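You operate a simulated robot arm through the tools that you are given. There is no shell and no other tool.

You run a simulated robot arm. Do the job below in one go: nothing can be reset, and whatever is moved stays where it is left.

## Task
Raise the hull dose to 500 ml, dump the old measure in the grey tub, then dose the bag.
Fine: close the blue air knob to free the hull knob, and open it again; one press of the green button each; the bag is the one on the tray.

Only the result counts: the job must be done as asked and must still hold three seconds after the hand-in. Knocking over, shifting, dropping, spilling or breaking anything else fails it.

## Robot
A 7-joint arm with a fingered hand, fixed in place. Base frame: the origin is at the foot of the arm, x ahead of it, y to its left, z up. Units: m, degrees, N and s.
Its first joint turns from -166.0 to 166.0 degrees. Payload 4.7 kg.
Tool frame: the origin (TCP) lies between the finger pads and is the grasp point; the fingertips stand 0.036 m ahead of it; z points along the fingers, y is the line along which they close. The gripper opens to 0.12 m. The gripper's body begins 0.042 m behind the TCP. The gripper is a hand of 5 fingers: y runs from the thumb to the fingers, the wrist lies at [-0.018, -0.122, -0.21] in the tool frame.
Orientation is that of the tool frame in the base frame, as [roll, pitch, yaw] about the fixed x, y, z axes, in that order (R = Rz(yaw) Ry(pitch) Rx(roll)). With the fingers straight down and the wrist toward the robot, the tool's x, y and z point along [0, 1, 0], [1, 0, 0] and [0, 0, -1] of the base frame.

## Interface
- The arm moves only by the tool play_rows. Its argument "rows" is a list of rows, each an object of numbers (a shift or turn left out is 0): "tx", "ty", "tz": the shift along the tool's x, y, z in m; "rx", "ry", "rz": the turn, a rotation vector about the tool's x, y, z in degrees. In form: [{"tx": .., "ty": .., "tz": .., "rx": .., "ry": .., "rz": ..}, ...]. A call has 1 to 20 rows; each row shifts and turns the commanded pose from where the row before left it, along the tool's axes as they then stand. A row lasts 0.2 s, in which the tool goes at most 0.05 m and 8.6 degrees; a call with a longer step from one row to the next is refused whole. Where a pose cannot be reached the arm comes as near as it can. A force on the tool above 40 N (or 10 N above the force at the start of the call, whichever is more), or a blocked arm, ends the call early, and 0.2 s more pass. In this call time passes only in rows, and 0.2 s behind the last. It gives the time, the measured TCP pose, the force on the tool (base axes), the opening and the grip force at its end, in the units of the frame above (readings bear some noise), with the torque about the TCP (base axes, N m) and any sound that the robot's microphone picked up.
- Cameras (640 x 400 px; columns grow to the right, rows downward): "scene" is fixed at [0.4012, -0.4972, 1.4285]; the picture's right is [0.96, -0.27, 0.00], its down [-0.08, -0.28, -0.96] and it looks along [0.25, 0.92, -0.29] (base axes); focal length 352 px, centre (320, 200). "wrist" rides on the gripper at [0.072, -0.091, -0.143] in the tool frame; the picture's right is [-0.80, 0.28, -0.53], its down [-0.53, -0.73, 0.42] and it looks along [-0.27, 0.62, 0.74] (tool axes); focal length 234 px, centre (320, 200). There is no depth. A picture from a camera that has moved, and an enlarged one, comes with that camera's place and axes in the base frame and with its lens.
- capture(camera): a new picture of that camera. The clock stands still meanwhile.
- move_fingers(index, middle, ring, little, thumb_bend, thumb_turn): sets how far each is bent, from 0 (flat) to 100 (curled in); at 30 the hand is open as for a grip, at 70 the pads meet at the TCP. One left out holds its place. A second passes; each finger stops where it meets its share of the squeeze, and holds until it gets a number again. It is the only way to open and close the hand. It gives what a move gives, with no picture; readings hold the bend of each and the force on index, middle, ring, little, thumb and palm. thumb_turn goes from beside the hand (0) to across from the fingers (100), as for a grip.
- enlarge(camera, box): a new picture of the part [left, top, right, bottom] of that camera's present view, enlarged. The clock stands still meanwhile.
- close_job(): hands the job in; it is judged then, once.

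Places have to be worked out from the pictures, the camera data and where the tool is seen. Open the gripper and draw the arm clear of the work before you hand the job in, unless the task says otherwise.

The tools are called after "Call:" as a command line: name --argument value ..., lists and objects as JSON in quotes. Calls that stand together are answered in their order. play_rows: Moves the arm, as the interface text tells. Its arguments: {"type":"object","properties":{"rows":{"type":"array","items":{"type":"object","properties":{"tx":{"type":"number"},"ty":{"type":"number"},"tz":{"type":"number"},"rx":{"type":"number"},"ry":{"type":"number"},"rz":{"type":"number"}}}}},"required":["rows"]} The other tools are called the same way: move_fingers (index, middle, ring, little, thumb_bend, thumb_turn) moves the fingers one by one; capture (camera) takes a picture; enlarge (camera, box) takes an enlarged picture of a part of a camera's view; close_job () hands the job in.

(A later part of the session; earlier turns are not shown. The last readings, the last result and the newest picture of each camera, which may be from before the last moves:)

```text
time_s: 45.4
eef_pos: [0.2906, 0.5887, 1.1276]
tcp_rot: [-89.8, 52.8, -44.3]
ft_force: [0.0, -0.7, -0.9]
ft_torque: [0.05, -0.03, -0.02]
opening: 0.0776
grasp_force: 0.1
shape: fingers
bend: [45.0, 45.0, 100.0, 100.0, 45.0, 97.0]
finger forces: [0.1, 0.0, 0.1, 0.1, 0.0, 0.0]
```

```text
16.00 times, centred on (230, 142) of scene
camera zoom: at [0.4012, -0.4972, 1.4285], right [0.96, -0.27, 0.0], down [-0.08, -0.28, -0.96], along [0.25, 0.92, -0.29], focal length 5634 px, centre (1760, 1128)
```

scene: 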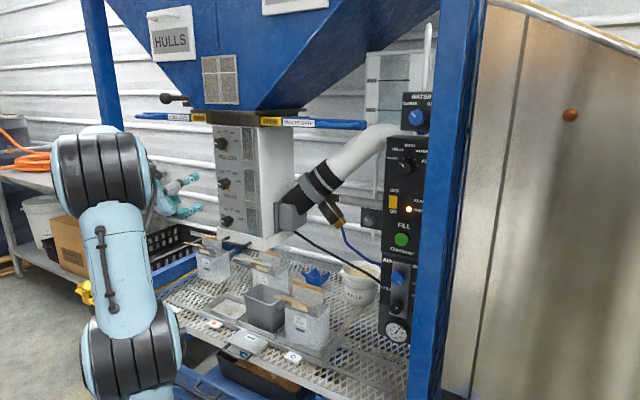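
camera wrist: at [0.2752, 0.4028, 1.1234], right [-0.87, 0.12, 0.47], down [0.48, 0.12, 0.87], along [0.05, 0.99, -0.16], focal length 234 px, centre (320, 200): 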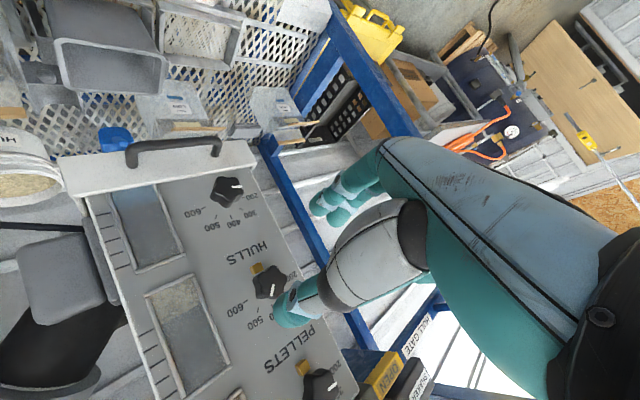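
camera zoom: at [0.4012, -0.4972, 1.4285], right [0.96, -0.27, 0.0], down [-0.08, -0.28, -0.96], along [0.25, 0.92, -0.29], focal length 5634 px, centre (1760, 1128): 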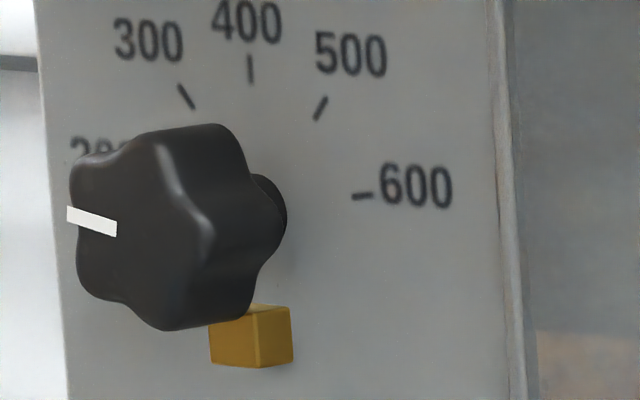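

The mark looks parallel to the 500 tick within a few degrees. I zoom further for a finer comparison.

Call:
enlarge --camera "wrist" --box '[245, 270, 293, 310]'

Call:
enlarge --camera "scene" --box '[223, 166, 235, 174]'

Call:
enlarge --camera "scene" --box '[218, 174, 230, 182]'

```text
10.00 times, centred on (269, 290) of wrist
camera zoom: at [0.2752, 0.4028, 1.1234], right [-0.87, 0.12, 0.47], down [0.48, 0.12, 0.87], along [0.05, 0.99, -0.16], focal length 2342 px, centre (830, -700)
```

zoom: 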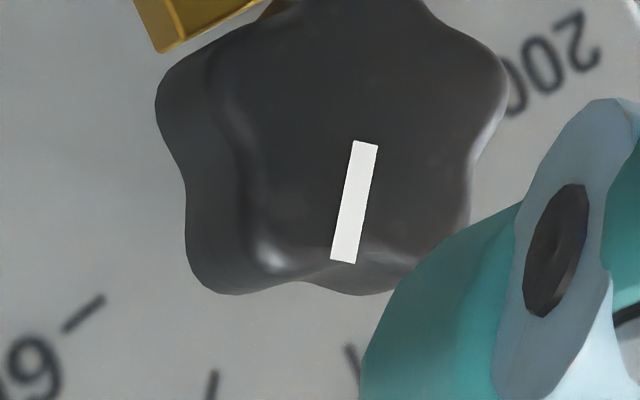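

```text
16.00 times, centred on (229, 170) of scene
camera zoom: at [0.4012, -0.4972, 1.4285], right [0.96, -0.27, 0.0], down [-0.08, -0.28, -0.96], along [0.25, 0.92, -0.29], focal length 5634 px, centre (1776, 680)
```

zoom: 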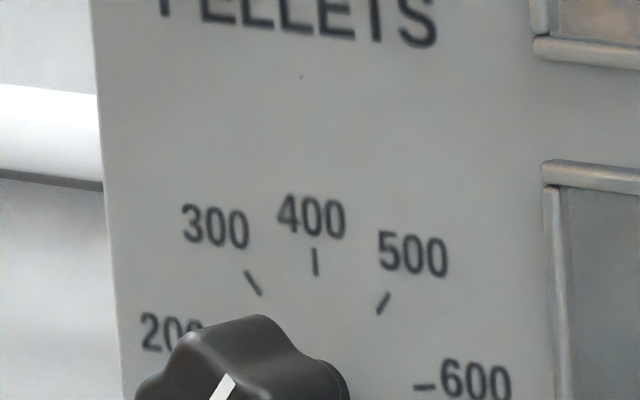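

```text
16.00 times, centred on (224, 178) of scene
camera zoom: at [0.4012, -0.4972, 1.4285], right [0.96, -0.27, 0.0], down [-0.08, -0.28, -0.96], along [0.25, 0.92, -0.29], focal length 5634 px, centre (1856, 552)
```

zoom: 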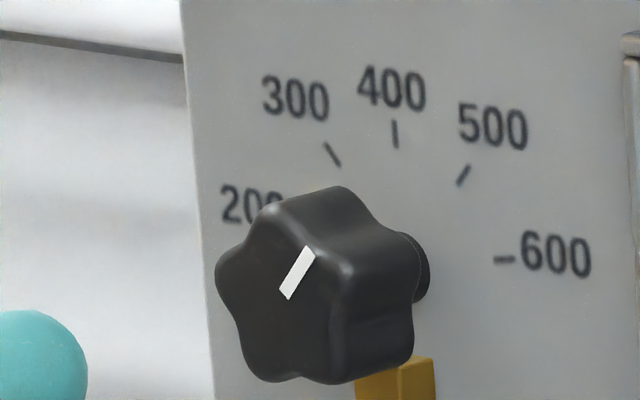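

The mark measures about 39°, against 40° for 500 ml, so the hull dose is set. Now I go back to the AIR knob to reopen it: roll level, travel back along the same clear path.

Call:
play_rows --rows '[{"tz": -0.02, "rz": -7.5}, {"rz": -7.5}, {"rz": -7.5}, {"rz": -7.5}, {"rz": -7.5}, {"rz": -7.5}, {"rz": -7.8}, {"ry": 0.7}]'

Call:
play_rows --rows '[{"tx": 0.0404, "ty": 0.0191}, {"tx": 0.0404, "ty": 0.0191}, {"tx": 0.0404, "ty": 0.0191}, {"tx": 0.0404, "ty": 0.0191}, {"tx": 0.0404, "ty": 0.0191}, {"tx": 0.0404, "ty": 0.0191}, {"tx": 0.0404, "ty": 0.0191}, {"tx": 0.0404, "ty": 0.0191}, {"tx": 0.0404, "ty": 0.0191}, {"tx": 0.0404, "ty": 0.0191}, {"tx": 0.0404, "ty": 0.0191}, {"tx": 0.0404, "ty": 0.0191}, {"tx": 0.0404, "ty": 0.0191}, {"tx": 0.0404, "ty": 0.0191}]'

Call:
capture --camera "wrist"

Call:
capture --camera "scene"

```text
time_s: 47.2
eef_pos: [0.2773, 0.5729, 1.128]
tcp_rot: [-89.7, -0.1, -45.3]
ft_force: [-0.3, -0.5, 0.0]
ft_torque: [0.01, 0.01, 0.0]
opening: 0.0778
grasp_force: 0.0
shape: fingers
bend: [45.0, 45.0, 100.0, 100.0, 45.0, 97.0]
finger forces: [0.0, 0.0, 0.1, 0.1, 0.1, 0.0]
```

```text
time_s: 50.2
eef_pos: [0.6763, 0.1731, 0.8598]
tcp_rot: [-89.7, 0.0, -45.1]
ft_force: [-0.1, 0.0, 0.4]
ft_torque: [-0.03, 0.02, -0.03]
opening: 0.0776
grasp_force: 0.1
shape: fingers
bend: [45.0, 45.0, 100.0, 100.0, 45.0, 98.0]
finger forces: [0.1, 0.0, 0.0, 0.0, 0.1, 0.1]
```

```text
taken
camera wrist: at [0.6271, 0.0207, 0.9489], right [-0.94, 0.2, -0.28], down [-0.08, 0.67, 0.73], along [0.34, 0.71, -0.62], focal length 234 px, centre (320, 200)
```

wrist: 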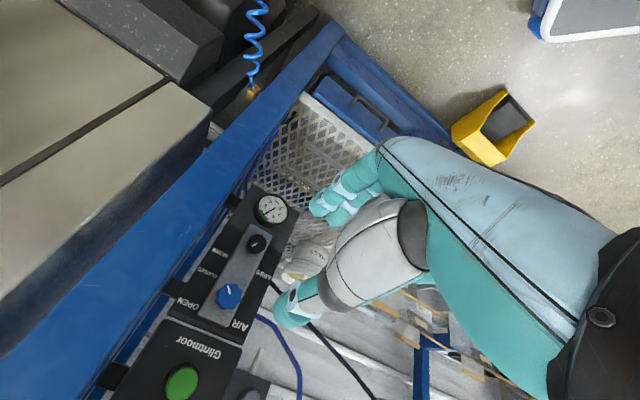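

```text
taken
```

scene: 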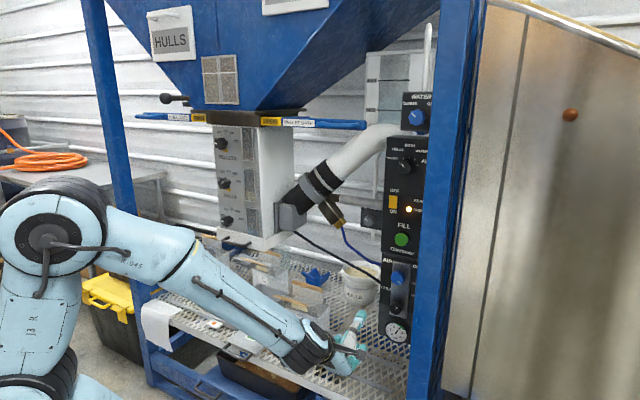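

I roll to -8° for clearance from the post and advance onto the AIR knob with fingers open.

Call:
play_rows --rows '[{"rz": -8}, {"tz": 0.045}, {"tz": 0.045}, {"tz": 0.045}, {"tz": 0.045}, {"tz": 0.045}, {"tz": 0.04}, {"tz": 0.03}, {"tz": 0.02}, {"tz": 0.012}]'

Call:
capture --camera "wrist"

Call:
enlarge --camera "scene" --box '[365, 235, 445, 350]'

```text
time_s: 52.4
eef_pos: [0.908, 0.4041, 0.8638]
tcp_rot: [-89.8, -8.0, -45.3]
ft_force: [-1.5, -0.1, 0.0]
ft_torque: [-0.03, 0.01, 0.0]
opening: 0.0776
grasp_force: 0.1
shape: fingers
bend: [45.0, 45.0, 100.0, 100.0, 45.0, 98.0]
finger forces: [0.0, 0.1, 0.0, 0.1, 0.0, 0.0]
```

```text
taken
camera wrist: at [0.8487, 0.2613, 0.9623], right [-0.91, 0.17, -0.39], down [-0.14, 0.74, 0.65], along [0.4, 0.65, -0.65], focal length 234 px, centre (320, 200)
```

wrist: 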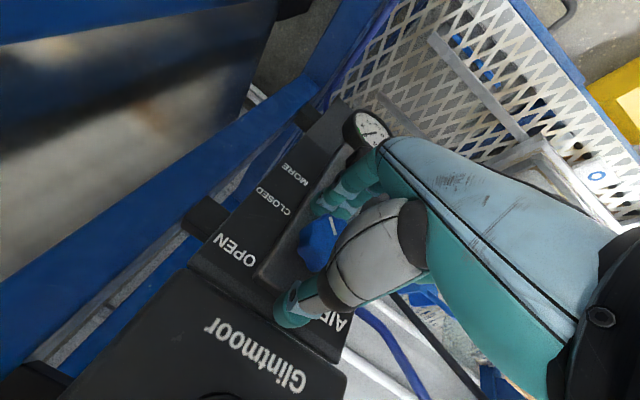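

```text
3.48 times, centred on (405, 292) of scene
camera zoom: at [0.4012, -0.4972, 1.4285], right [0.96, -0.27, 0.0], down [-0.08, -0.28, -0.96], along [0.25, 0.92, -0.29], focal length 1225 px, centre (24, -122)
```

zoom: 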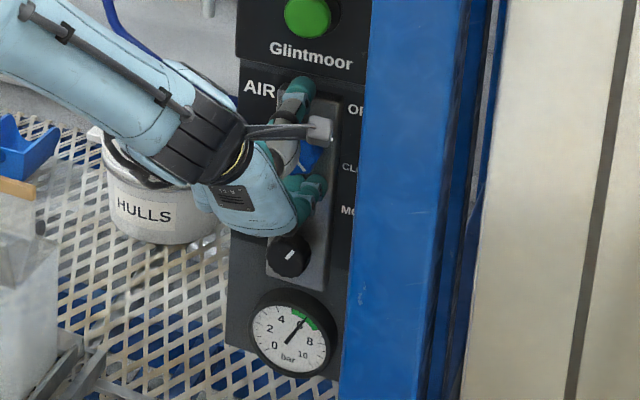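

I lower by about 3.5 mm to centre on the knob axis and close the pinch.

Call:
play_rows --rows '[{"ty": 0.0035}]'

Call:
move_fingers --index 67 --middle 67 --thumb_bend 67

```text
time_s: 52.8
eef_pos: [0.9082, 0.4046, 0.8596]
tcp_rot: [-89.7, -8.0, -45.2]
ft_force: [-0.7, 0.8, 0.6]
ft_torque: [-0.01, -0.01, -0.04]
opening: 0.0778
grasp_force: 0.1
shape: fingers
bend: [45.0, 45.0, 100.0, 100.0, 45.0, 98.0]
finger forces: [0.0, 0.0, 0.1, 0.0, 0.0, 0.0]
```

```text
time_s: 53.8
eef_pos: [0.9088, 0.4047, 0.86]
tcp_rot: [-89.7, -8.0, -45.1]
ft_force: [4.9, 5.5, 6.8]
ft_torque: [0.0, -0.12, 0.01]
opening: 0.0347
grasp_force: 9.4
shape: fingers
bend: [62.0, 66.0, 100.0, 100.0, 60.0, 97.0]
finger forces: [5.7, 1.3, 0.0, 0.0, 11.6, 0.0]
```

Gripped well. I turn counter-clockwise toward OPEN by 50°.

Call:
play_rows --rows '[{"rz": -5}, {"rz": -5}, {"rz": -5}, {"rz": -5}, {"rz": -5}, {"rz": -5}, {"rz": -5}, {"rz": -5}, {"rz": -5}, {"rz": -5}]'

Call:
enlarge --camera "scene" --box '[370, 235, 430, 310]'

```text
time_s: 56.0
eef_pos: [0.9081, 0.4035, 0.8594]
tcp_rot: [-89.4, -58.1, -45.7]
ft_force: [5.7, 8.3, 11.6]
ft_torque: [0.05, -0.01, 0.03]
opening: 0.0354
grasp_force: 10.6
shape: fingers
bend: [62.0, 67.0, 100.0, 100.0, 59.0, 95.0]
finger forces: [7.3, 0.5, 0.0, 0.1, 12.9, 0.0]
```

```text
5.33 times, centred on (400, 272) of scene
camera zoom: at [0.4012, -0.4972, 1.4285], right [0.96, -0.27, 0.0], down [-0.08, -0.28, -0.96], along [0.25, 0.92, -0.29], focal length 1878 px, centre (-107, -187)
```

zoom: 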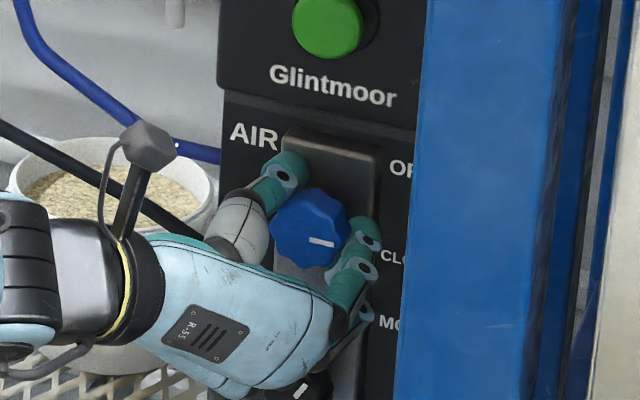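

The mark is at about 85° (open is 45°, closed 135° by proper perspective), so some 40° remain. I try turning on a little in this grip.

Call:
play_rows --rows '[{"rz": -5}, {"rz": -5}, {"rz": -5}]'

```text
time_s: 56.8
eef_pos: [0.9084, 0.4044, 0.8594]
tcp_rot: [-88.8, -73.1, -46.4]
ft_force: [2.8, 3.8, 12.1]
ft_torque: [0.08, -0.05, -0.02]
opening: 0.0351
grasp_force: 10.8
shape: fingers
bend: [61.0, 67.0, 100.0, 100.0, 60.0, 95.0]
finger forces: [8.4, 0.5, 0.0, 0.1, 11.9, 0.1]
```

Still reachable, so I turn further in small steps, watching for the open stop.

Call:
play_rows --rows '[{"rz": -5}, {"rz": -5}, {"rz": -5}]'

Call:
enlarge --camera "scene" --box '[370, 185, 440, 310]'

```text
time_s: 57.6
eef_pos: [0.9086, 0.4042, 0.8595]
tcp_rot: [-80.9, -88.1, -54.2]
ft_force: [2.7, 3.7, 13.1]
ft_torque: [0.14, -0.08, 0.02]
opening: 0.0352
grasp_force: 10.6
shape: fingers
bend: [61.0, 67.0, 100.0, 100.0, 61.0, 95.0]
finger forces: [9.0, 0.8, 0.1, 0.0, 11.5, 0.0]
```

```text
3.20 times, centred on (405, 248) of scene
camera zoom: at [0.4012, -0.4972, 1.4285], right [0.96, -0.27, 0.0], down [-0.08, -0.28, -0.96], along [0.25, 0.92, -0.29], focal length 1127 px, centre (48, 48)
```

zoom: 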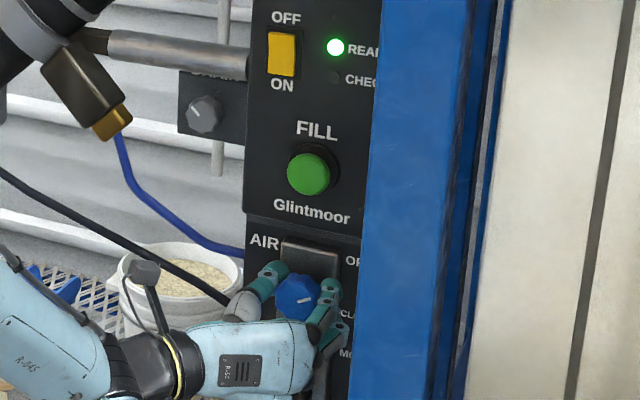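

READY is green again. About 10° remain to the open stop; I turn the rest gently.

Call:
play_rows --rows '[{"rz": -4}, {"rz": -4}, {"rz": -3}]'

Call:
enlarge --camera "scene" --box '[370, 235, 430, 310]'

```text
time_s: 58.4
eef_pos: [0.9083, 0.4032, 0.8598]
tcp_rot: [88.4, -80.9, 136.5]
ft_force: [-1.2, 7.7, 12.1]
ft_torque: [0.09, -0.18, 0.1]
opening: 0.0356
grasp_force: 10.6
shape: fingers
bend: [61.0, 66.0, 100.0, 100.0, 61.0, 95.0]
finger forces: [8.4, 0.7, 0.1, 0.0, 12.6, 0.0]
```

```text
5.33 times, centred on (400, 272) of scene
camera zoom: at [0.4012, -0.4972, 1.4285], right [0.96, -0.27, 0.0], down [-0.08, -0.28, -0.96], along [0.25, 0.92, -0.29], focal length 1878 px, centre (-107, -187)
```

zoom: 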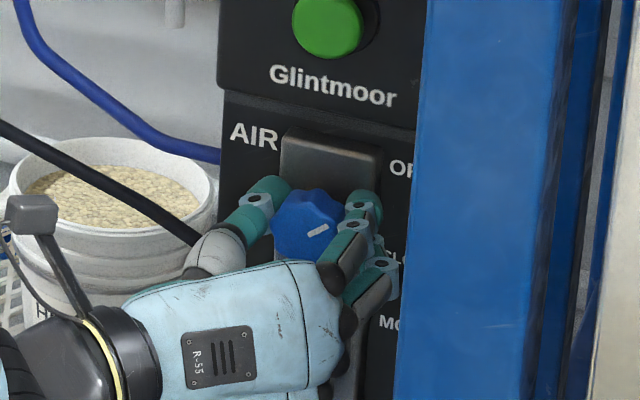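

Mark at about 50°; a few degrees more to the stop.

Call:
play_rows --rows '[{"rz": -3}, {"rz": -3}]'

Call:
enlarge --camera "scene" --box '[370, 235, 430, 310]'

```text
time_s: 59.0
eef_pos: [0.908, 0.4032, 0.8592]
tcp_rot: [89.0, -74.9, 135.9]
ft_force: [1.1, 9.6, 11.5]
ft_torque: [0.11, -0.06, 0.06]
opening: 0.0355
grasp_force: 10.9
shape: fingers
bend: [60.0, 67.0, 100.0, 100.0, 61.0, 94.0]
finger forces: [8.7, 0.7, 0.1, 0.0, 12.0, 0.0]
```

```text
5.33 times, centred on (400, 272) of scene
camera zoom: at [0.4012, -0.4972, 1.4285], right [0.96, -0.27, 0.0], down [-0.08, -0.28, -0.96], along [0.25, 0.92, -0.29], focal length 1878 px, centre (-107, -187)
```

zoom: 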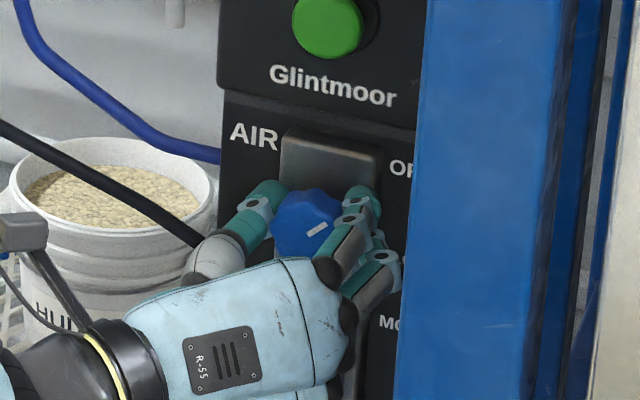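

I try another 4° to feel for the stop.

Call:
play_rows --rows '[{"rz": -4}, {"rz": -3}]'

Call:
enlarge --camera "scene" --box '[386, 255, 416, 295]'

```text
time_s: 59.6
eef_pos: [0.9089, 0.4051, 0.8585]
tcp_rot: [89.8, -68.0, 135.0]
ft_force: [3.0, 5.0, 6.4]
ft_torque: [0.19, 0.1, 0.03]
opening: 0.0359
grasp_force: 10.0
shape: fingers
bend: [60.0, 67.0, 100.0, 100.0, 61.0, 94.0]
finger forces: [9.4, 1.2, 0.0, 0.0, 9.8, 0.0]
```

```text
10.00 times, centred on (401, 275) of scene
camera zoom: at [0.4012, -0.4972, 1.4285], right [0.96, -0.27, 0.0], down [-0.08, -0.28, -0.96], along [0.25, 0.92, -0.29], focal length 3521 px, centre (-490, -550)
```

zoom: 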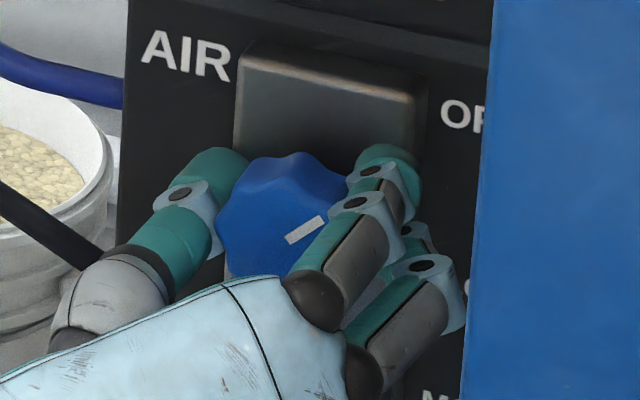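

The mark is back exactly at its original OPEN position and the torque has risen, so the stop is reached. I release, retreat, and shape the hand into an index-thumb beak for pressing the FILL button.

Call:
move_fingers --index 45 --middle 45 --thumb_bend 45

Call:
play_rows --rows '[{"tz": -0.04}, {"tz": -0.04}, {"tz": -0.04}, {"rz": 8.5}, {"rz": 8.5}, {"rz": 8.5}, {"rz": 8.5}, {"rz": 8.5}, {"rz": 8.5}]'

Call:
move_fingers --index 70 --middle 100 --ring 100 --little 100 --thumb_bend 70

Call:
capture --camera "wrist"

Call:
enlarge --camera "scene" --box '[340, 185, 440, 345]'

```text
time_s: 60.6
eef_pos: [0.9084, 0.4041, 0.8581]
tcp_rot: [89.5, -68.0, 135.4]
ft_force: [-0.5, 0.1, 0.6]
ft_torque: [-0.02, 0.02, -0.01]
opening: 0.0777
grasp_force: 0.0
shape: fingers
bend: [45.0, 45.0, 100.0, 100.0, 45.0, 97.0]
finger forces: [0.0, 0.0, 0.1, 0.1, 0.0, 0.1]
```

```text
time_s: 62.6
eef_pos: [0.8237, 0.3188, 0.8567]
tcp_rot: [-89.5, -60.8, -45.4]
ft_force: [-0.4, 1.1, 0.1]
ft_torque: [-0.02, -0.01, -0.01]
opening: 0.0777
grasp_force: 0.0
shape: fingers
bend: [45.0, 45.0, 100.0, 100.0, 45.0, 97.0]
finger forces: [0.0, 0.1, 0.1, 0.0, 0.0, 0.0]
```

```text
time_s: 63.6
eef_pos: [0.8228, 0.3185, 0.8576]
tcp_rot: [-89.4, -61.0, -45.7]
ft_force: [-0.3, -0.5, 0.4]
ft_torque: [0.05, -0.02, 0.01]
opening: 0.0046
grasp_force: 0.0
shape: fingers
bend: [70.0, 100.0, 100.0, 100.0, 70.0, 97.0]
finger forces: [0.0, 0.0, 0.0, 0.1, 0.0, 0.0]
```

```text
taken
camera wrist: at [0.691, 0.249, 0.9646], right [-0.47, -0.26, -0.84], down [-0.33, 0.94, -0.11], along [0.82, 0.23, -0.53], focal length 234 px, centre (320, 200)
```

wrist: 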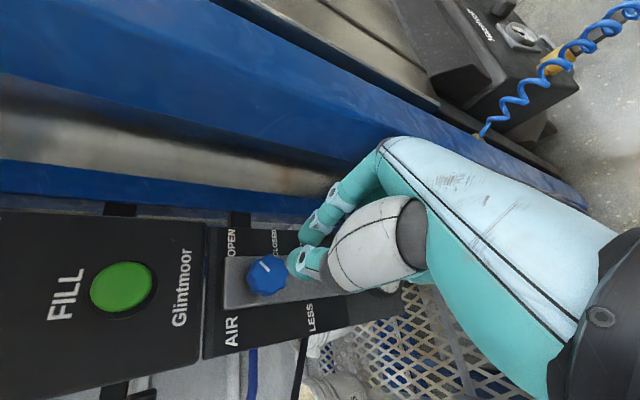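

```text
2.50 times, centred on (390, 265) of scene
camera zoom: at [0.4012, -0.4972, 1.4285], right [0.96, -0.27, 0.0], down [-0.08, -0.28, -0.96], along [0.25, 0.92, -0.29], focal length 880 px, centre (145, 38)
```

zoom: 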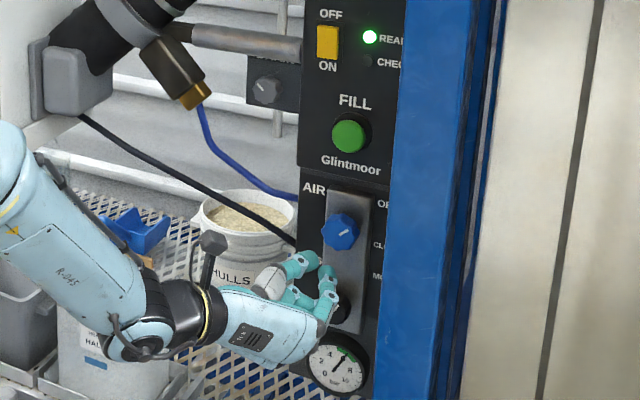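

READY is lit and the beak tip sits where expected. I move up to line the beak with the green FILL button, keeping a stand-off.

Call:
play_rows --rows '[{"tx": 0.0291, "ty": -0.0161}, {"tx": 0.0291, "ty": -0.0161}, {"tx": 0.0291, "ty": -0.0161}, {"tx": 0.0291, "ty": -0.0161}, {"tz": 0.03}]'

Call:
capture --camera "wrist"

Call:
enlarge --camera "scene" --box '[360, 200, 440, 280]'

```text
time_s: 64.8
eef_pos: [0.8457, 0.3404, 0.9909]
tcp_rot: [-89.4, -61.0, -45.7]
ft_force: [-0.3, -0.3, 0.5]
ft_torque: [-0.01, 0.03, 0.03]
opening: 0.0043
grasp_force: 0.1
shape: fingers
bend: [70.0, 100.0, 100.0, 100.0, 70.0, 98.0]
finger forces: [0.0, 0.0, 0.0, 0.0, 0.0, 0.0]
```

```text
taken
camera wrist: at [0.713, 0.2698, 1.0975], right [-0.47, -0.26, -0.84], down [-0.33, 0.94, -0.11], along [0.82, 0.23, -0.53], focal length 234 px, centre (320, 200)
```

wrist: 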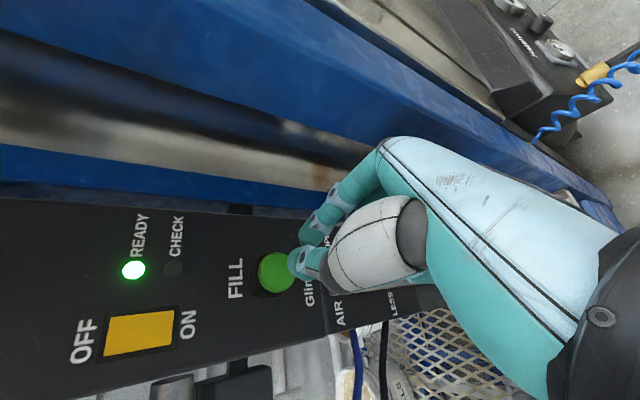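

```text
5.00 times, centred on (400, 240) of scene
camera zoom: at [0.4012, -0.4972, 1.4285], right [0.96, -0.27, 0.0], down [-0.08, -0.28, -0.96], along [0.25, 0.92, -0.29], focal length 1761 px, centre (-80, 0)
```

zoom: 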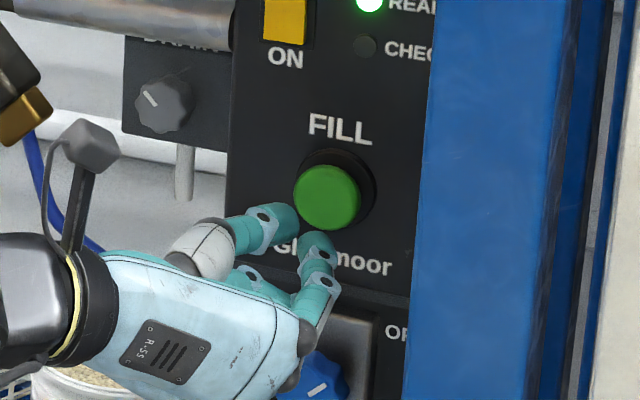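

Alignment with the button is within about 3 mm. I approach to just short of it and then press in small steps.

Call:
play_rows --rows '[{"tz": 0.03}, {"tz": 0.025}, {"tz": 0.01}]'

Call:
enlarge --camera "scene" --box '[360, 200, 440, 280]'

```text
time_s: 65.6
eef_pos: [0.8912, 0.3846, 0.9931]
tcp_rot: [-89.5, -61.0, -45.6]
ft_force: [-4.7, -4.0, 0.0]
ft_torque: [0.02, -0.08, 0.06]
opening: 0.0045
grasp_force: 1.9
shape: fingers
bend: [70.0, 100.0, 100.0, 100.0, 70.0, 98.0]
finger forces: [0.0, 0.0, 0.1, 0.0, 4.9, 0.0]
```

```text
5.00 times, centred on (400, 240) of scene
camera zoom: at [0.4012, -0.4972, 1.4285], right [0.96, -0.27, 0.0], down [-0.08, -0.28, -0.96], along [0.25, 0.92, -0.29], focal length 1761 px, centre (-80, 0)
```

zoom: 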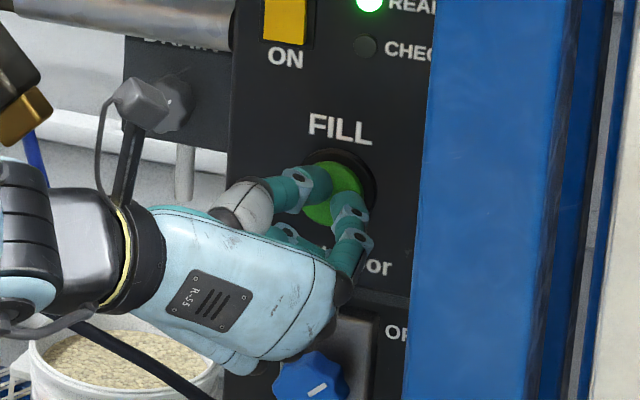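

The beak is touching the button with about 6 N. I press in by 3 mm.

Call:
play_rows --rows '[{"tz": 0.003}]'

```text
time_s: 66.0
eef_pos: [0.8923, 0.3878, 0.993]
tcp_rot: [-89.4, -61.0, -45.5]
ft_force: [-15.9, -11.2, 1.0]
ft_torque: [0.12, -0.25, 0.34]
opening: 0.0042
grasp_force: 10.1
shape: fingers
bend: [70.0, 100.0, 100.0, 100.0, 70.0, 98.0]
finger forces: [0.2, 0.1, 0.0, 0.0, 19.5, 0.0]
```

Force is now 19 N, all on the thumb. I look at the button and lamps before pressing further.

Call:
enlarge --camera "scene" --box '[380, 195, 430, 260]'

Call:
enlarge --camera "wrist" --box '[200, 180, 400, 330]'

Call:
enlarge --camera "scene" --box '[200, 120, 300, 330]'

```text
6.15 times, centred on (405, 228) of scene
camera zoom: at [0.4012, -0.4972, 1.4285], right [0.96, -0.27, 0.0], down [-0.08, -0.28, -0.96], along [0.25, 0.92, -0.29], focal length 2167 px, centre (-203, 31)
```

zoom: 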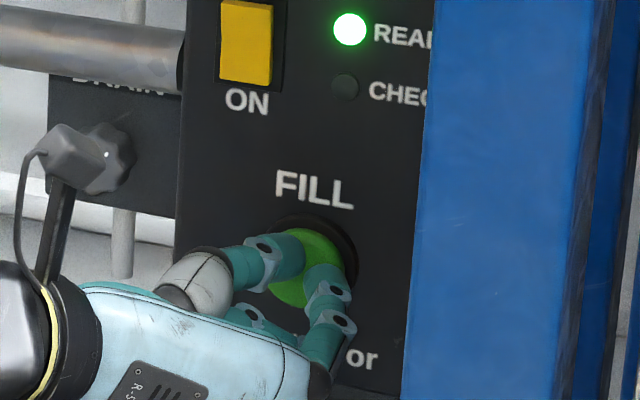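

```text
2.67 times, centred on (300, 255) of wrist
camera zoom: at [0.7605, 0.3172, 1.0991], right [-0.47, -0.26, -0.84], down [-0.33, 0.94, -0.11], along [0.82, 0.23, -0.53], focal length 624 px, centre (373, 53)
```

zoom: 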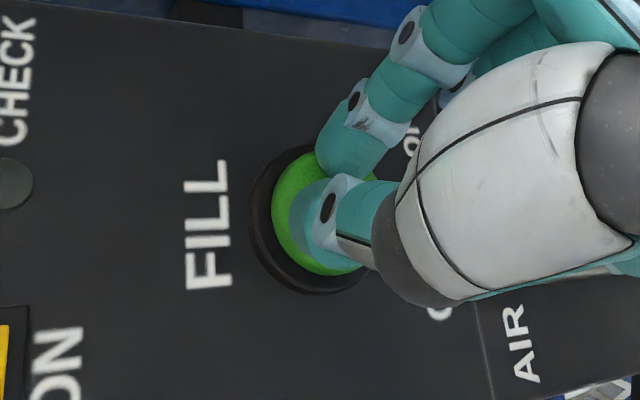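

```text
1.90 times, centred on (250, 225) of scene
camera zoom: at [0.4012, -0.4972, 1.4285], right [0.96, -0.27, 0.0], down [-0.08, -0.28, -0.96], along [0.25, 0.92, -0.29], focal length 671 px, centre (453, 152)
```

zoom: 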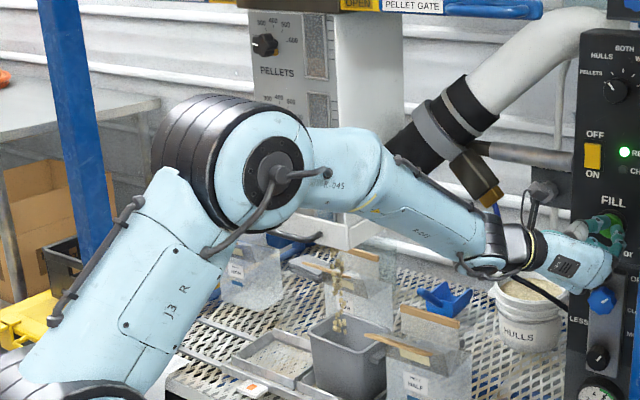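

Hulls can be seen falling from the spout into the grey tub, so this press took effect. I withdraw straight back off the button.

Call:
play_rows --rows '[{"tz": -0.04}, {"tz": -0.04}, {"tz": -0.03}]'

Call:
enlarge --camera "scene" --box '[200, 220, 360, 330]'

Call:
enlarge --camera "scene" --box '[365, 180, 445, 350]'

```text
time_s: 66.8
eef_pos: [0.814, 0.3105, 0.9886]
tcp_rot: [-89.6, -60.9, -45.5]
ft_force: [0.2, -1.0, -0.6]
ft_torque: [0.0, -0.04, -0.02]
opening: 0.0043
grasp_force: 0.1
shape: fingers
bend: [70.0, 100.0, 100.0, 100.0, 70.0, 97.0]
finger forces: [0.0, 0.1, 0.1, 0.0, 0.1, 0.1]
```

```text
3.64 times, centred on (280, 275) of scene
camera zoom: at [0.4012, -0.4972, 1.4285], right [0.96, -0.27, 0.0], down [-0.08, -0.28, -0.96], along [0.25, 0.92, -0.29], focal length 1280 px, centre (466, -73)
```

zoom: 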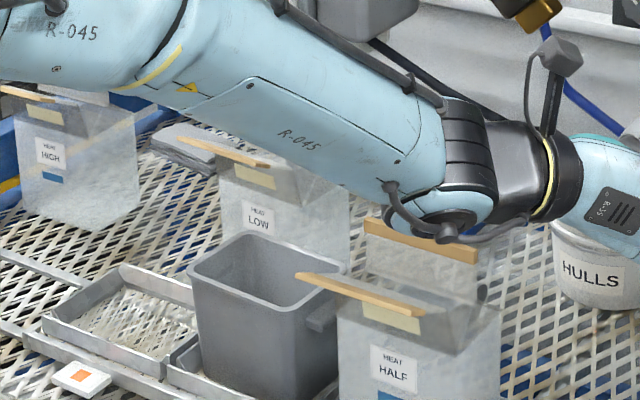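

```text
2.35 times, centred on (405, 265) of scene
camera zoom: at [0.4012, -0.4972, 1.4285], right [0.96, -0.27, 0.0], down [-0.08, -0.28, -0.96], along [0.25, 0.92, -0.29], focal length 829 px, centre (120, 47)
```

zoom: 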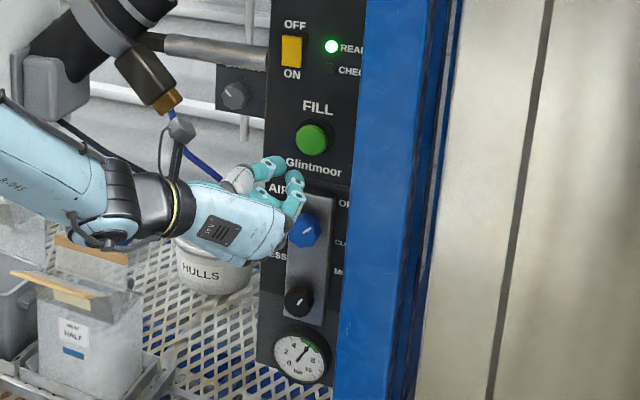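

READY is lit and the tub took the old measure. Now for the tray: I retreat and move to look closely at the tray, its handle and the tabs.

Call:
play_rows --rows '[{"tz": -0.048}, {"tz": -0.048}, {"tz": -0.048}, {"tz": -0.048}, {"rz": 7.6}, {"rz": 7.6}, {"rz": 7.6}, {"rz": 7.6}, {"rz": 7.6}, {"rz": 7.6}, {"rz": 7.6}, {"rz": 7.6}]'

Call:
play_rows --rows '[{"tx": -0.04, "ty": 0.027}, {"tx": -0.04, "ty": 0.027}, {"tx": -0.04, "ty": 0.027}, {"tx": -0.04, "ty": 0.027}, {"tx": -0.04, "ty": 0.027}, {"tx": -0.04, "ty": 0.027}, {"tx": -0.04, "ty": 0.027}, {"tx": -0.04, "ty": 0.027}, {"tx": -0.04, "ty": 0.027}, {"tx": -0.04, "ty": 0.027}, {"tx": -0.04, "ty": 0.027}]'

Call:
capture --camera "wrist"

Call:
capture --camera "scene"

```text
time_s: 69.4
eef_pos: [0.6788, 0.176, 0.9903]
tcp_rot: [-89.7, -0.1, -45.1]
ft_force: [-0.5, 0.3, 0.2]
ft_torque: [0.01, -0.02, 0.0]
opening: 0.0045
grasp_force: 0.1
shape: fingers
bend: [70.0, 100.0, 100.0, 100.0, 70.0, 97.0]
finger forces: [0.0, 0.1, 0.0, 0.0, 0.0, 0.0]
```

```text
time_s: 71.8
eef_pos: [0.37, 0.4867, 0.692]
tcp_rot: [-89.8, -0.1, -45.1]
ft_force: [0.5, 0.4, 0.2]
ft_torque: [0.01, 0.01, 0.02]
opening: 0.0039
grasp_force: 0.1
shape: fingers
bend: [70.0, 100.0, 100.0, 100.0, 70.0, 98.0]
finger forces: [0.0, 0.1, 0.0, 0.0, 0.0, 0.1]
```

```text
taken
camera wrist: at [0.3196, 0.3333, 0.7819], right [-0.94, 0.2, -0.28], down [-0.08, 0.68, 0.73], along [0.34, 0.71, -0.62], focal length 234 px, centre (320, 200)
```

wrist: 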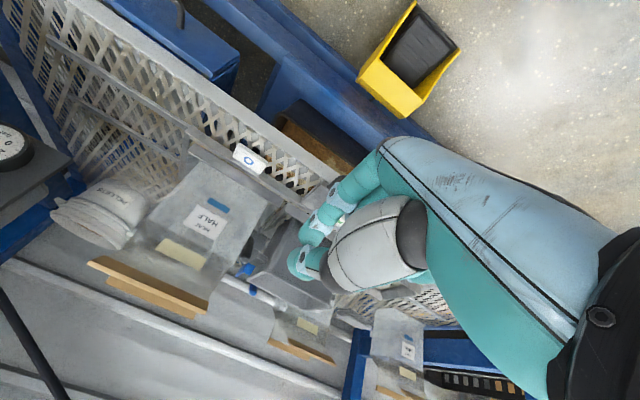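

```text
taken
```

scene: 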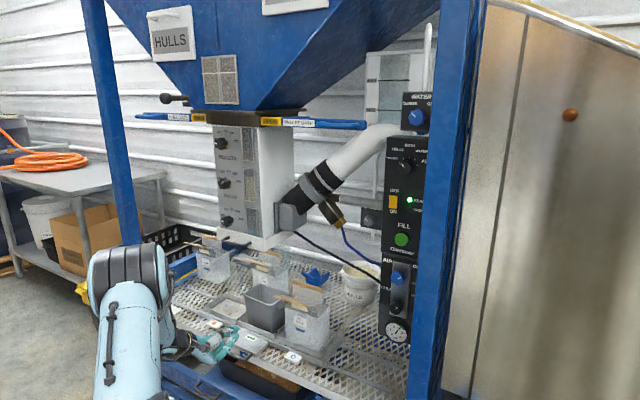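

I enlarge the scene to see the tray parts, the tub content and the hull window.

Call:
enlarge --camera "scene" --box '[180, 260, 360, 380]'

Call:
enlarge --camera "scene" --box '[205, 120, 285, 250]'

Call:
enlarge --camera "wrist" --box '[160, 80, 380, 300]'

```text
3.33 times, centred on (270, 320) of scene
camera zoom: at [0.4012, -0.4972, 1.4285], right [0.96, -0.27, 0.0], down [-0.08, -0.28, -0.96], along [0.25, 0.92, -0.29], focal length 1174 px, centre (487, -200)
```

zoom: 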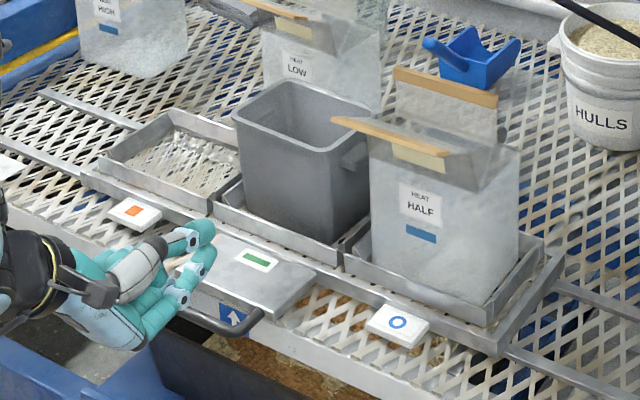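

```text
3.08 times, centred on (245, 185) of scene
camera zoom: at [0.4012, -0.4972, 1.4285], right [0.96, -0.27, 0.0], down [-0.08, -0.28, -0.96], along [0.25, 0.92, -0.29], focal length 1084 px, centre (551, 246)
```

zoom: 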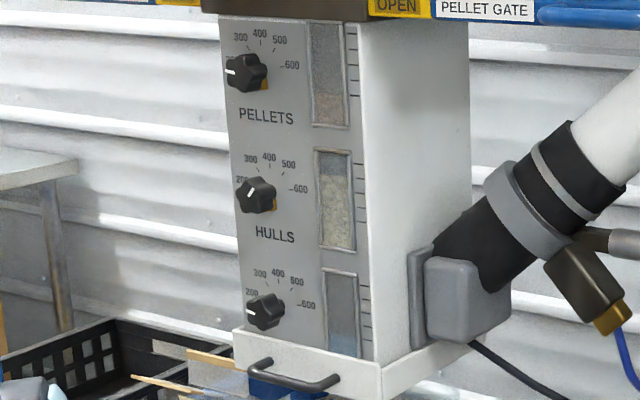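

```text
1.82 times, centred on (270, 190) of wrist
camera zoom: at [0.3196, 0.3333, 0.7819], right [-0.94, 0.2, -0.28], down [-0.08, 0.68, 0.73], along [0.34, 0.71, -0.62], focal length 426 px, centre (411, 218)
```

zoom: 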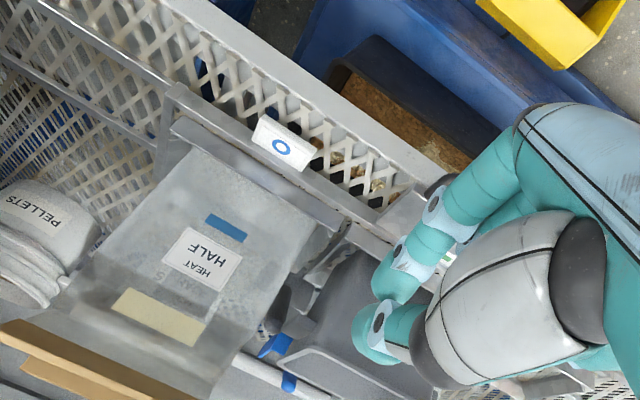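

The hull window has refilled to the 500 level. The tabs and the handle plate appear fixed to the sliding tray; I shift the hand left and up to see the handle unobstructed.

Call:
play_rows --rows '[{"tx": -0.04, "ty": -0.02}, {"tx": -0.04, "ty": -0.02}, {"tx": -0.04, "ty": -0.02}, {"tx": -0.04, "ty": -0.02}]'

Call:
capture --camera "wrist"

Call:
enlarge --camera "scene" --box '[180, 270, 340, 390]'

Call:
enlarge --camera "wrist" --box '[120, 40, 380, 260]'

```text
time_s: 72.8
eef_pos: [0.2562, 0.6022, 0.7719]
tcp_rot: [-89.9, -0.1, -45.2]
ft_force: [0.0, -0.6, 0.0]
ft_torque: [-0.01, -0.01, 0.04]
opening: 0.0043
grasp_force: 0.0
shape: fingers
bend: [70.0, 100.0, 100.0, 100.0, 70.0, 98.0]
finger forces: [0.0, 0.0, 0.0, 0.1, 0.0, 0.0]
```

```text
taken
camera wrist: at [0.2059, 0.4505, 0.8625], right [-0.94, 0.2, -0.28], down [-0.08, 0.68, 0.73], along [0.34, 0.71, -0.62], focal length 234 px, centre (320, 200)
```

wrist: 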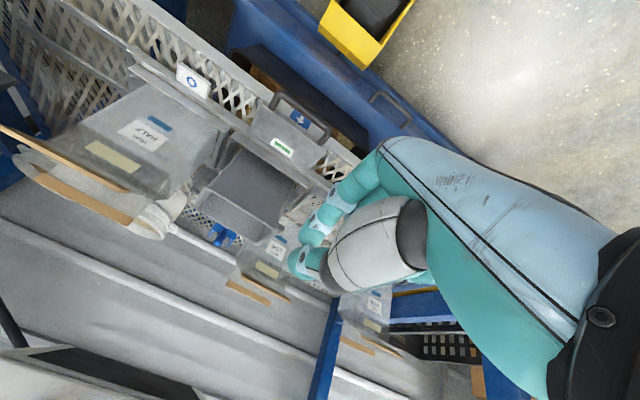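

```text
3.33 times, centred on (260, 330) of scene
camera zoom: at [0.4012, -0.4972, 1.4285], right [0.96, -0.27, 0.0], down [-0.08, -0.28, -0.96], along [0.25, 0.92, -0.29], focal length 1174 px, centre (520, -233)
```

zoom: 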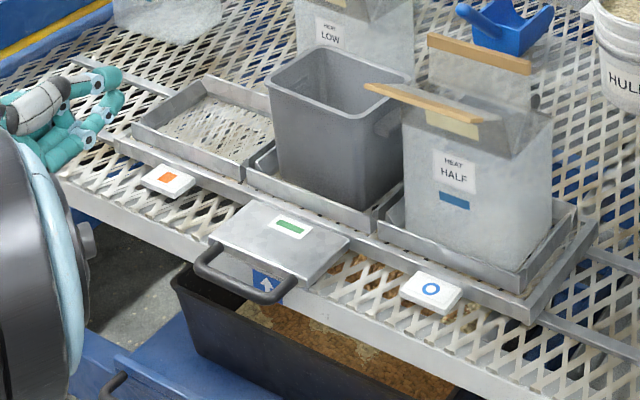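

```text
1.82 times, centred on (250, 150) of wrist
camera zoom: at [0.2059, 0.4505, 0.8625], right [-0.94, 0.2, -0.28], down [-0.08, 0.68, 0.73], along [0.34, 0.71, -0.62], focal length 426 px, centre (447, 291)
```

zoom: 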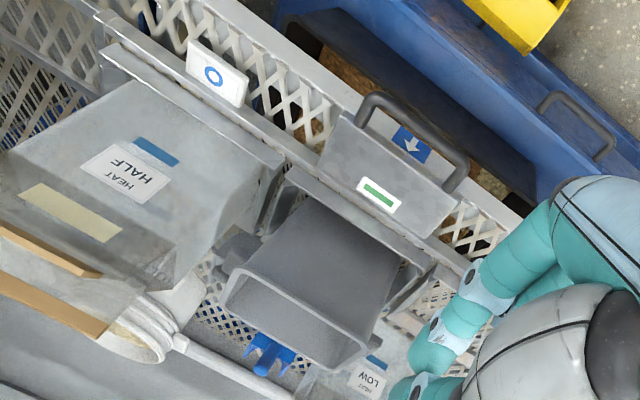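

The view confirms it: the plate with the D-handle and the three tabs belong to the sliding tray, with an arrow on the shelf rim marking the fill position (green tab now). The handle bar lies near u -0.23…-0.12, d≈0.735, z≈0.485; I set the fingers for straddling the bar and move down in front of it.

Call:
move_fingers --index 50 --middle 50 --ring 50 --little 50 --thumb_bend 50

Call:
play_rows --rows '[{"tx": 0.02, "ty": 0.036}, {"tx": 0.02, "ty": 0.036}, {"tx": 0.02, "ty": 0.036}, {"tx": 0.02, "ty": 0.036}, {"tx": 0.02, "ty": 0.036}]'

Call:
capture --camera "wrist"

Call:
capture --camera "scene"

```text
time_s: 73.8
eef_pos: [0.2552, 0.6028, 0.7726]
tcp_rot: [-89.7, -0.2, -45.2]
ft_force: [-1.1, -1.1, -0.1]
ft_torque: [-0.01, 0.02, 0.04]
opening: 0.0622
grasp_force: 0.0
shape: fingers
bend: [50.0, 50.0, 50.0, 50.0, 50.0, 98.0]
finger forces: [0.0, 0.0, 0.0, 0.0, 0.0, 0.0]
```

```text
time_s: 75.0
eef_pos: [0.3281, 0.5307, 0.5925]
tcp_rot: [-89.8, 0.0, -45.0]
ft_force: [0.3, 0.1, 0.2]
ft_torque: [-0.01, 0.05, -0.06]
opening: 0.0629
grasp_force: 0.0
shape: fingers
bend: [50.0, 50.0, 50.0, 50.0, 50.0, 98.0]
finger forces: [0.1, 0.0, 0.1, 0.0, 0.0, 0.0]
```

```text
taken
camera wrist: at [0.2791, 0.378, 0.6835], right [-0.94, 0.2, -0.28], down [-0.08, 0.67, 0.73], along [0.34, 0.71, -0.62], focal length 234 px, centre (320, 200)
```

wrist: 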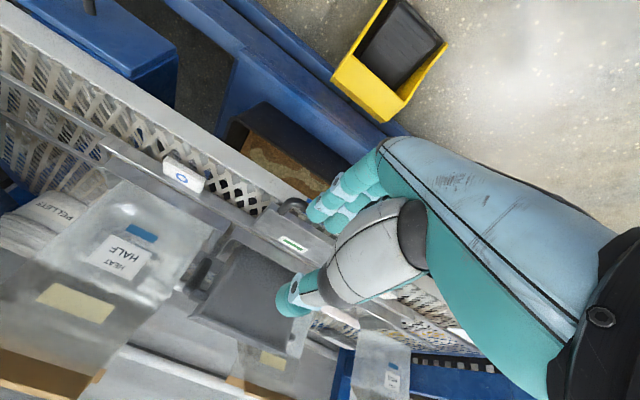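

```text
taken
```

scene: 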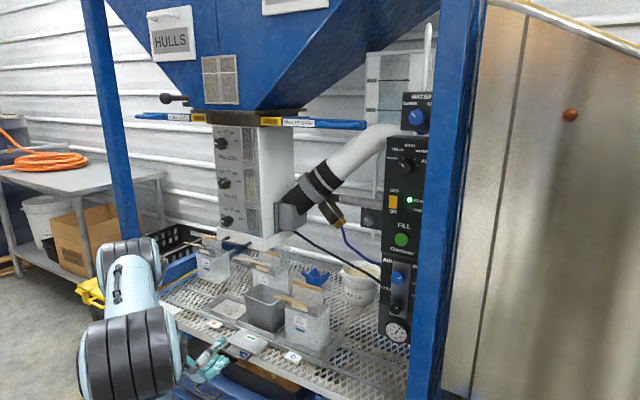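

Reach is fine here. I refine the handle's height from the new view before descending the last 10 cm.

Call:
enlarge --camera "wrist" --box '[230, 160, 350, 260]'

Call:
enlarge --camera "scene" --box '[180, 310, 280, 390]'

```text
4.00 times, centred on (290, 210) of wrist
camera zoom: at [0.2791, 0.378, 0.6835], right [-0.94, 0.2, -0.28], down [-0.08, 0.67, 0.73], along [0.34, 0.71, -0.62], focal length 937 px, centre (440, 160)
```

zoom: 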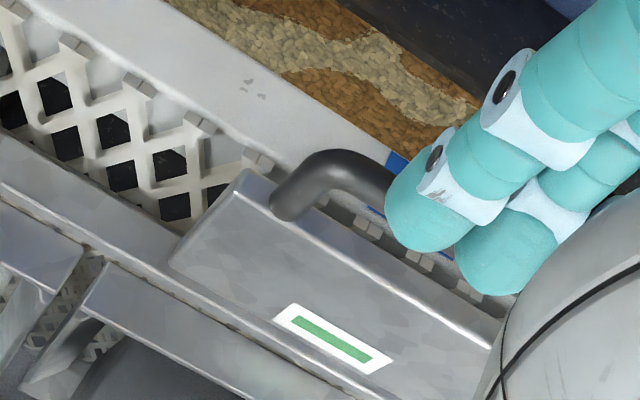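

```text
5.00 times, centred on (230, 350) of scene
camera zoom: at [0.4012, -0.4972, 1.4285], right [0.96, -0.27, 0.0], down [-0.08, -0.28, -0.96], along [0.25, 0.92, -0.29], focal length 1761 px, centre (770, -550)
```

zoom: 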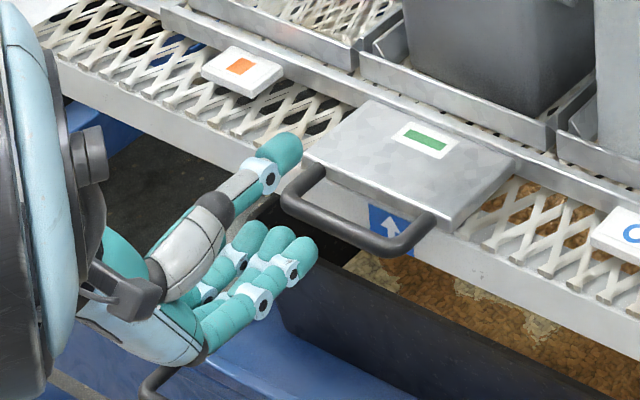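

The bar's centreline is at z≈0.482, d≈0.742, spanning u -0.245…-0.128. I descend to that height and advance toward it.

Call:
play_rows --rows '[{"ty": 0.037}, {"ty": 0.037}, {"ty": 0.0365}, {"tz": 0.035}, {"tz": 0.035}, {"tz": 0.025}]'

Call:
capture --camera "wrist"

Call:
enlarge --camera "scene" --box '[180, 310, 280, 390]'

```text
time_s: 76.4
eef_pos: [0.399, 0.5954, 0.4806]
tcp_rot: [-89.8, -0.2, -45.0]
ft_force: [-0.3, -0.1, -0.7]
ft_torque: [-0.01, -0.01, -0.01]
opening: 0.0628
grasp_force: 0.0
shape: fingers
bend: [50.0, 50.0, 50.0, 50.0, 50.0, 98.0]
finger forces: [0.0, 0.0, 0.0, 0.1, 0.1, 0.0]
```

```text
taken
camera wrist: at [0.3476, 0.4439, 0.5707], right [-0.94, 0.2, -0.28], down [-0.08, 0.68, 0.73], along [0.34, 0.71, -0.62], focal length 234 px, centre (320, 200)
```

wrist: 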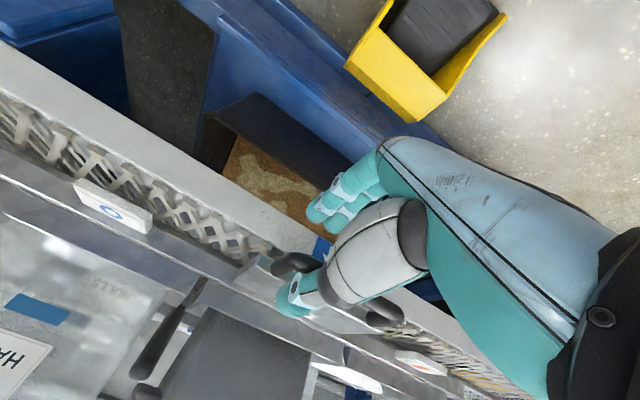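

```text
5.00 times, centred on (230, 350) of scene
camera zoom: at [0.4012, -0.4972, 1.4285], right [0.96, -0.27, 0.0], down [-0.08, -0.28, -0.96], along [0.25, 0.92, -0.29], focal length 1761 px, centre (770, -550)
```

zoom: 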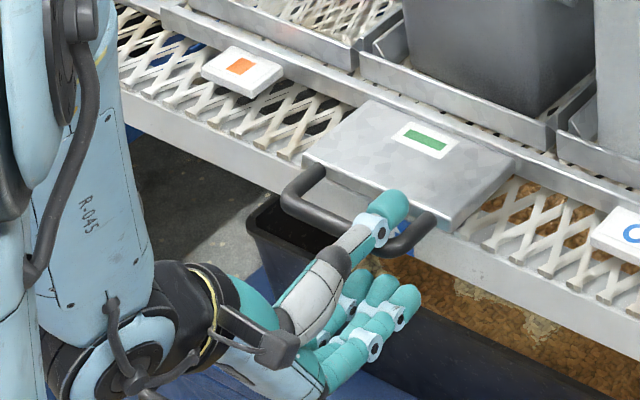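

The thumb is above and the fingers below the bar, as planned. I shift 2 cm left to be inside the handle's span, advance to the bar and close.

Call:
play_rows --rows '[{"tx": -0.02}, {"tz": 0.022}]'

Call:
move_fingers --index 75 --middle 75 --ring 75 --little 75 --thumb_bend 75

Call:
enlarge --camera "scene" --box '[180, 310, 280, 390]'

Call:
capture --camera "wrist"

```text
time_s: 77.0
eef_pos: [0.3971, 0.6266, 0.4813]
tcp_rot: [-89.8, -0.2, -45.2]
ft_force: [0.1, -0.9, 0.1]
ft_torque: [0.01, 0.02, 0.0]
opening: 0.0629
grasp_force: 0.0
shape: fingers
bend: [50.0, 50.0, 50.0, 50.0, 50.0, 98.0]
finger forces: [0.0, 0.0, 0.1, 0.1, 0.0, 0.0]
```

```text
time_s: 78.0
eef_pos: [0.3979, 0.6257, 0.4833]
tcp_rot: [-89.7, -0.1, -45.2]
ft_force: [-1.6, 1.9, 20.8]
ft_torque: [0.31, -0.54, 0.06]
opening: 0.0111
grasp_force: 9.4
shape: fingers
bend: [75.0, 75.0, 75.0, 75.0, 62.0, 97.0]
finger forces: [0.0, 0.0, 0.0, 0.0, 18.5, 0.0]
```

```text
5.00 times, centred on (230, 350) of scene
camera zoom: at [0.4012, -0.4972, 1.4285], right [0.96, -0.27, 0.0], down [-0.08, -0.28, -0.96], along [0.25, 0.92, -0.29], focal length 1761 px, centre (770, -550)
```

zoom: 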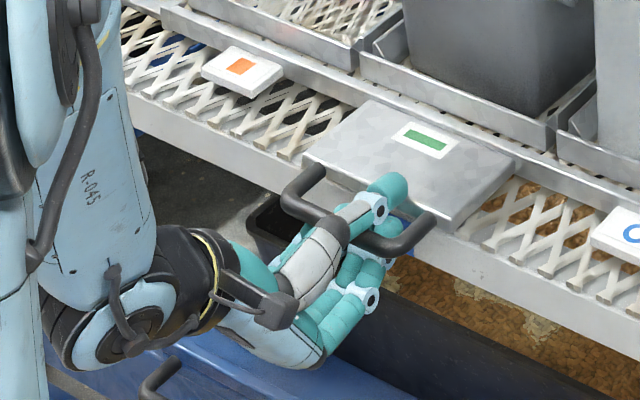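

```text
taken
camera wrist: at [0.3477, 0.4737, 0.5734], right [-0.94, 0.2, -0.28], down [-0.08, 0.67, 0.73], along [0.34, 0.71, -0.62], focal length 234 px, centre (320, 200)
```

wrist: 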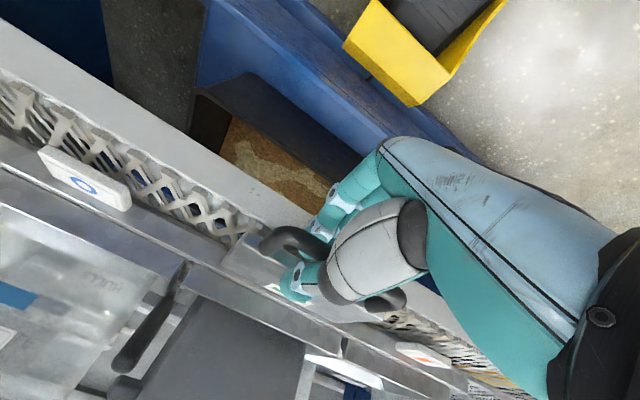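

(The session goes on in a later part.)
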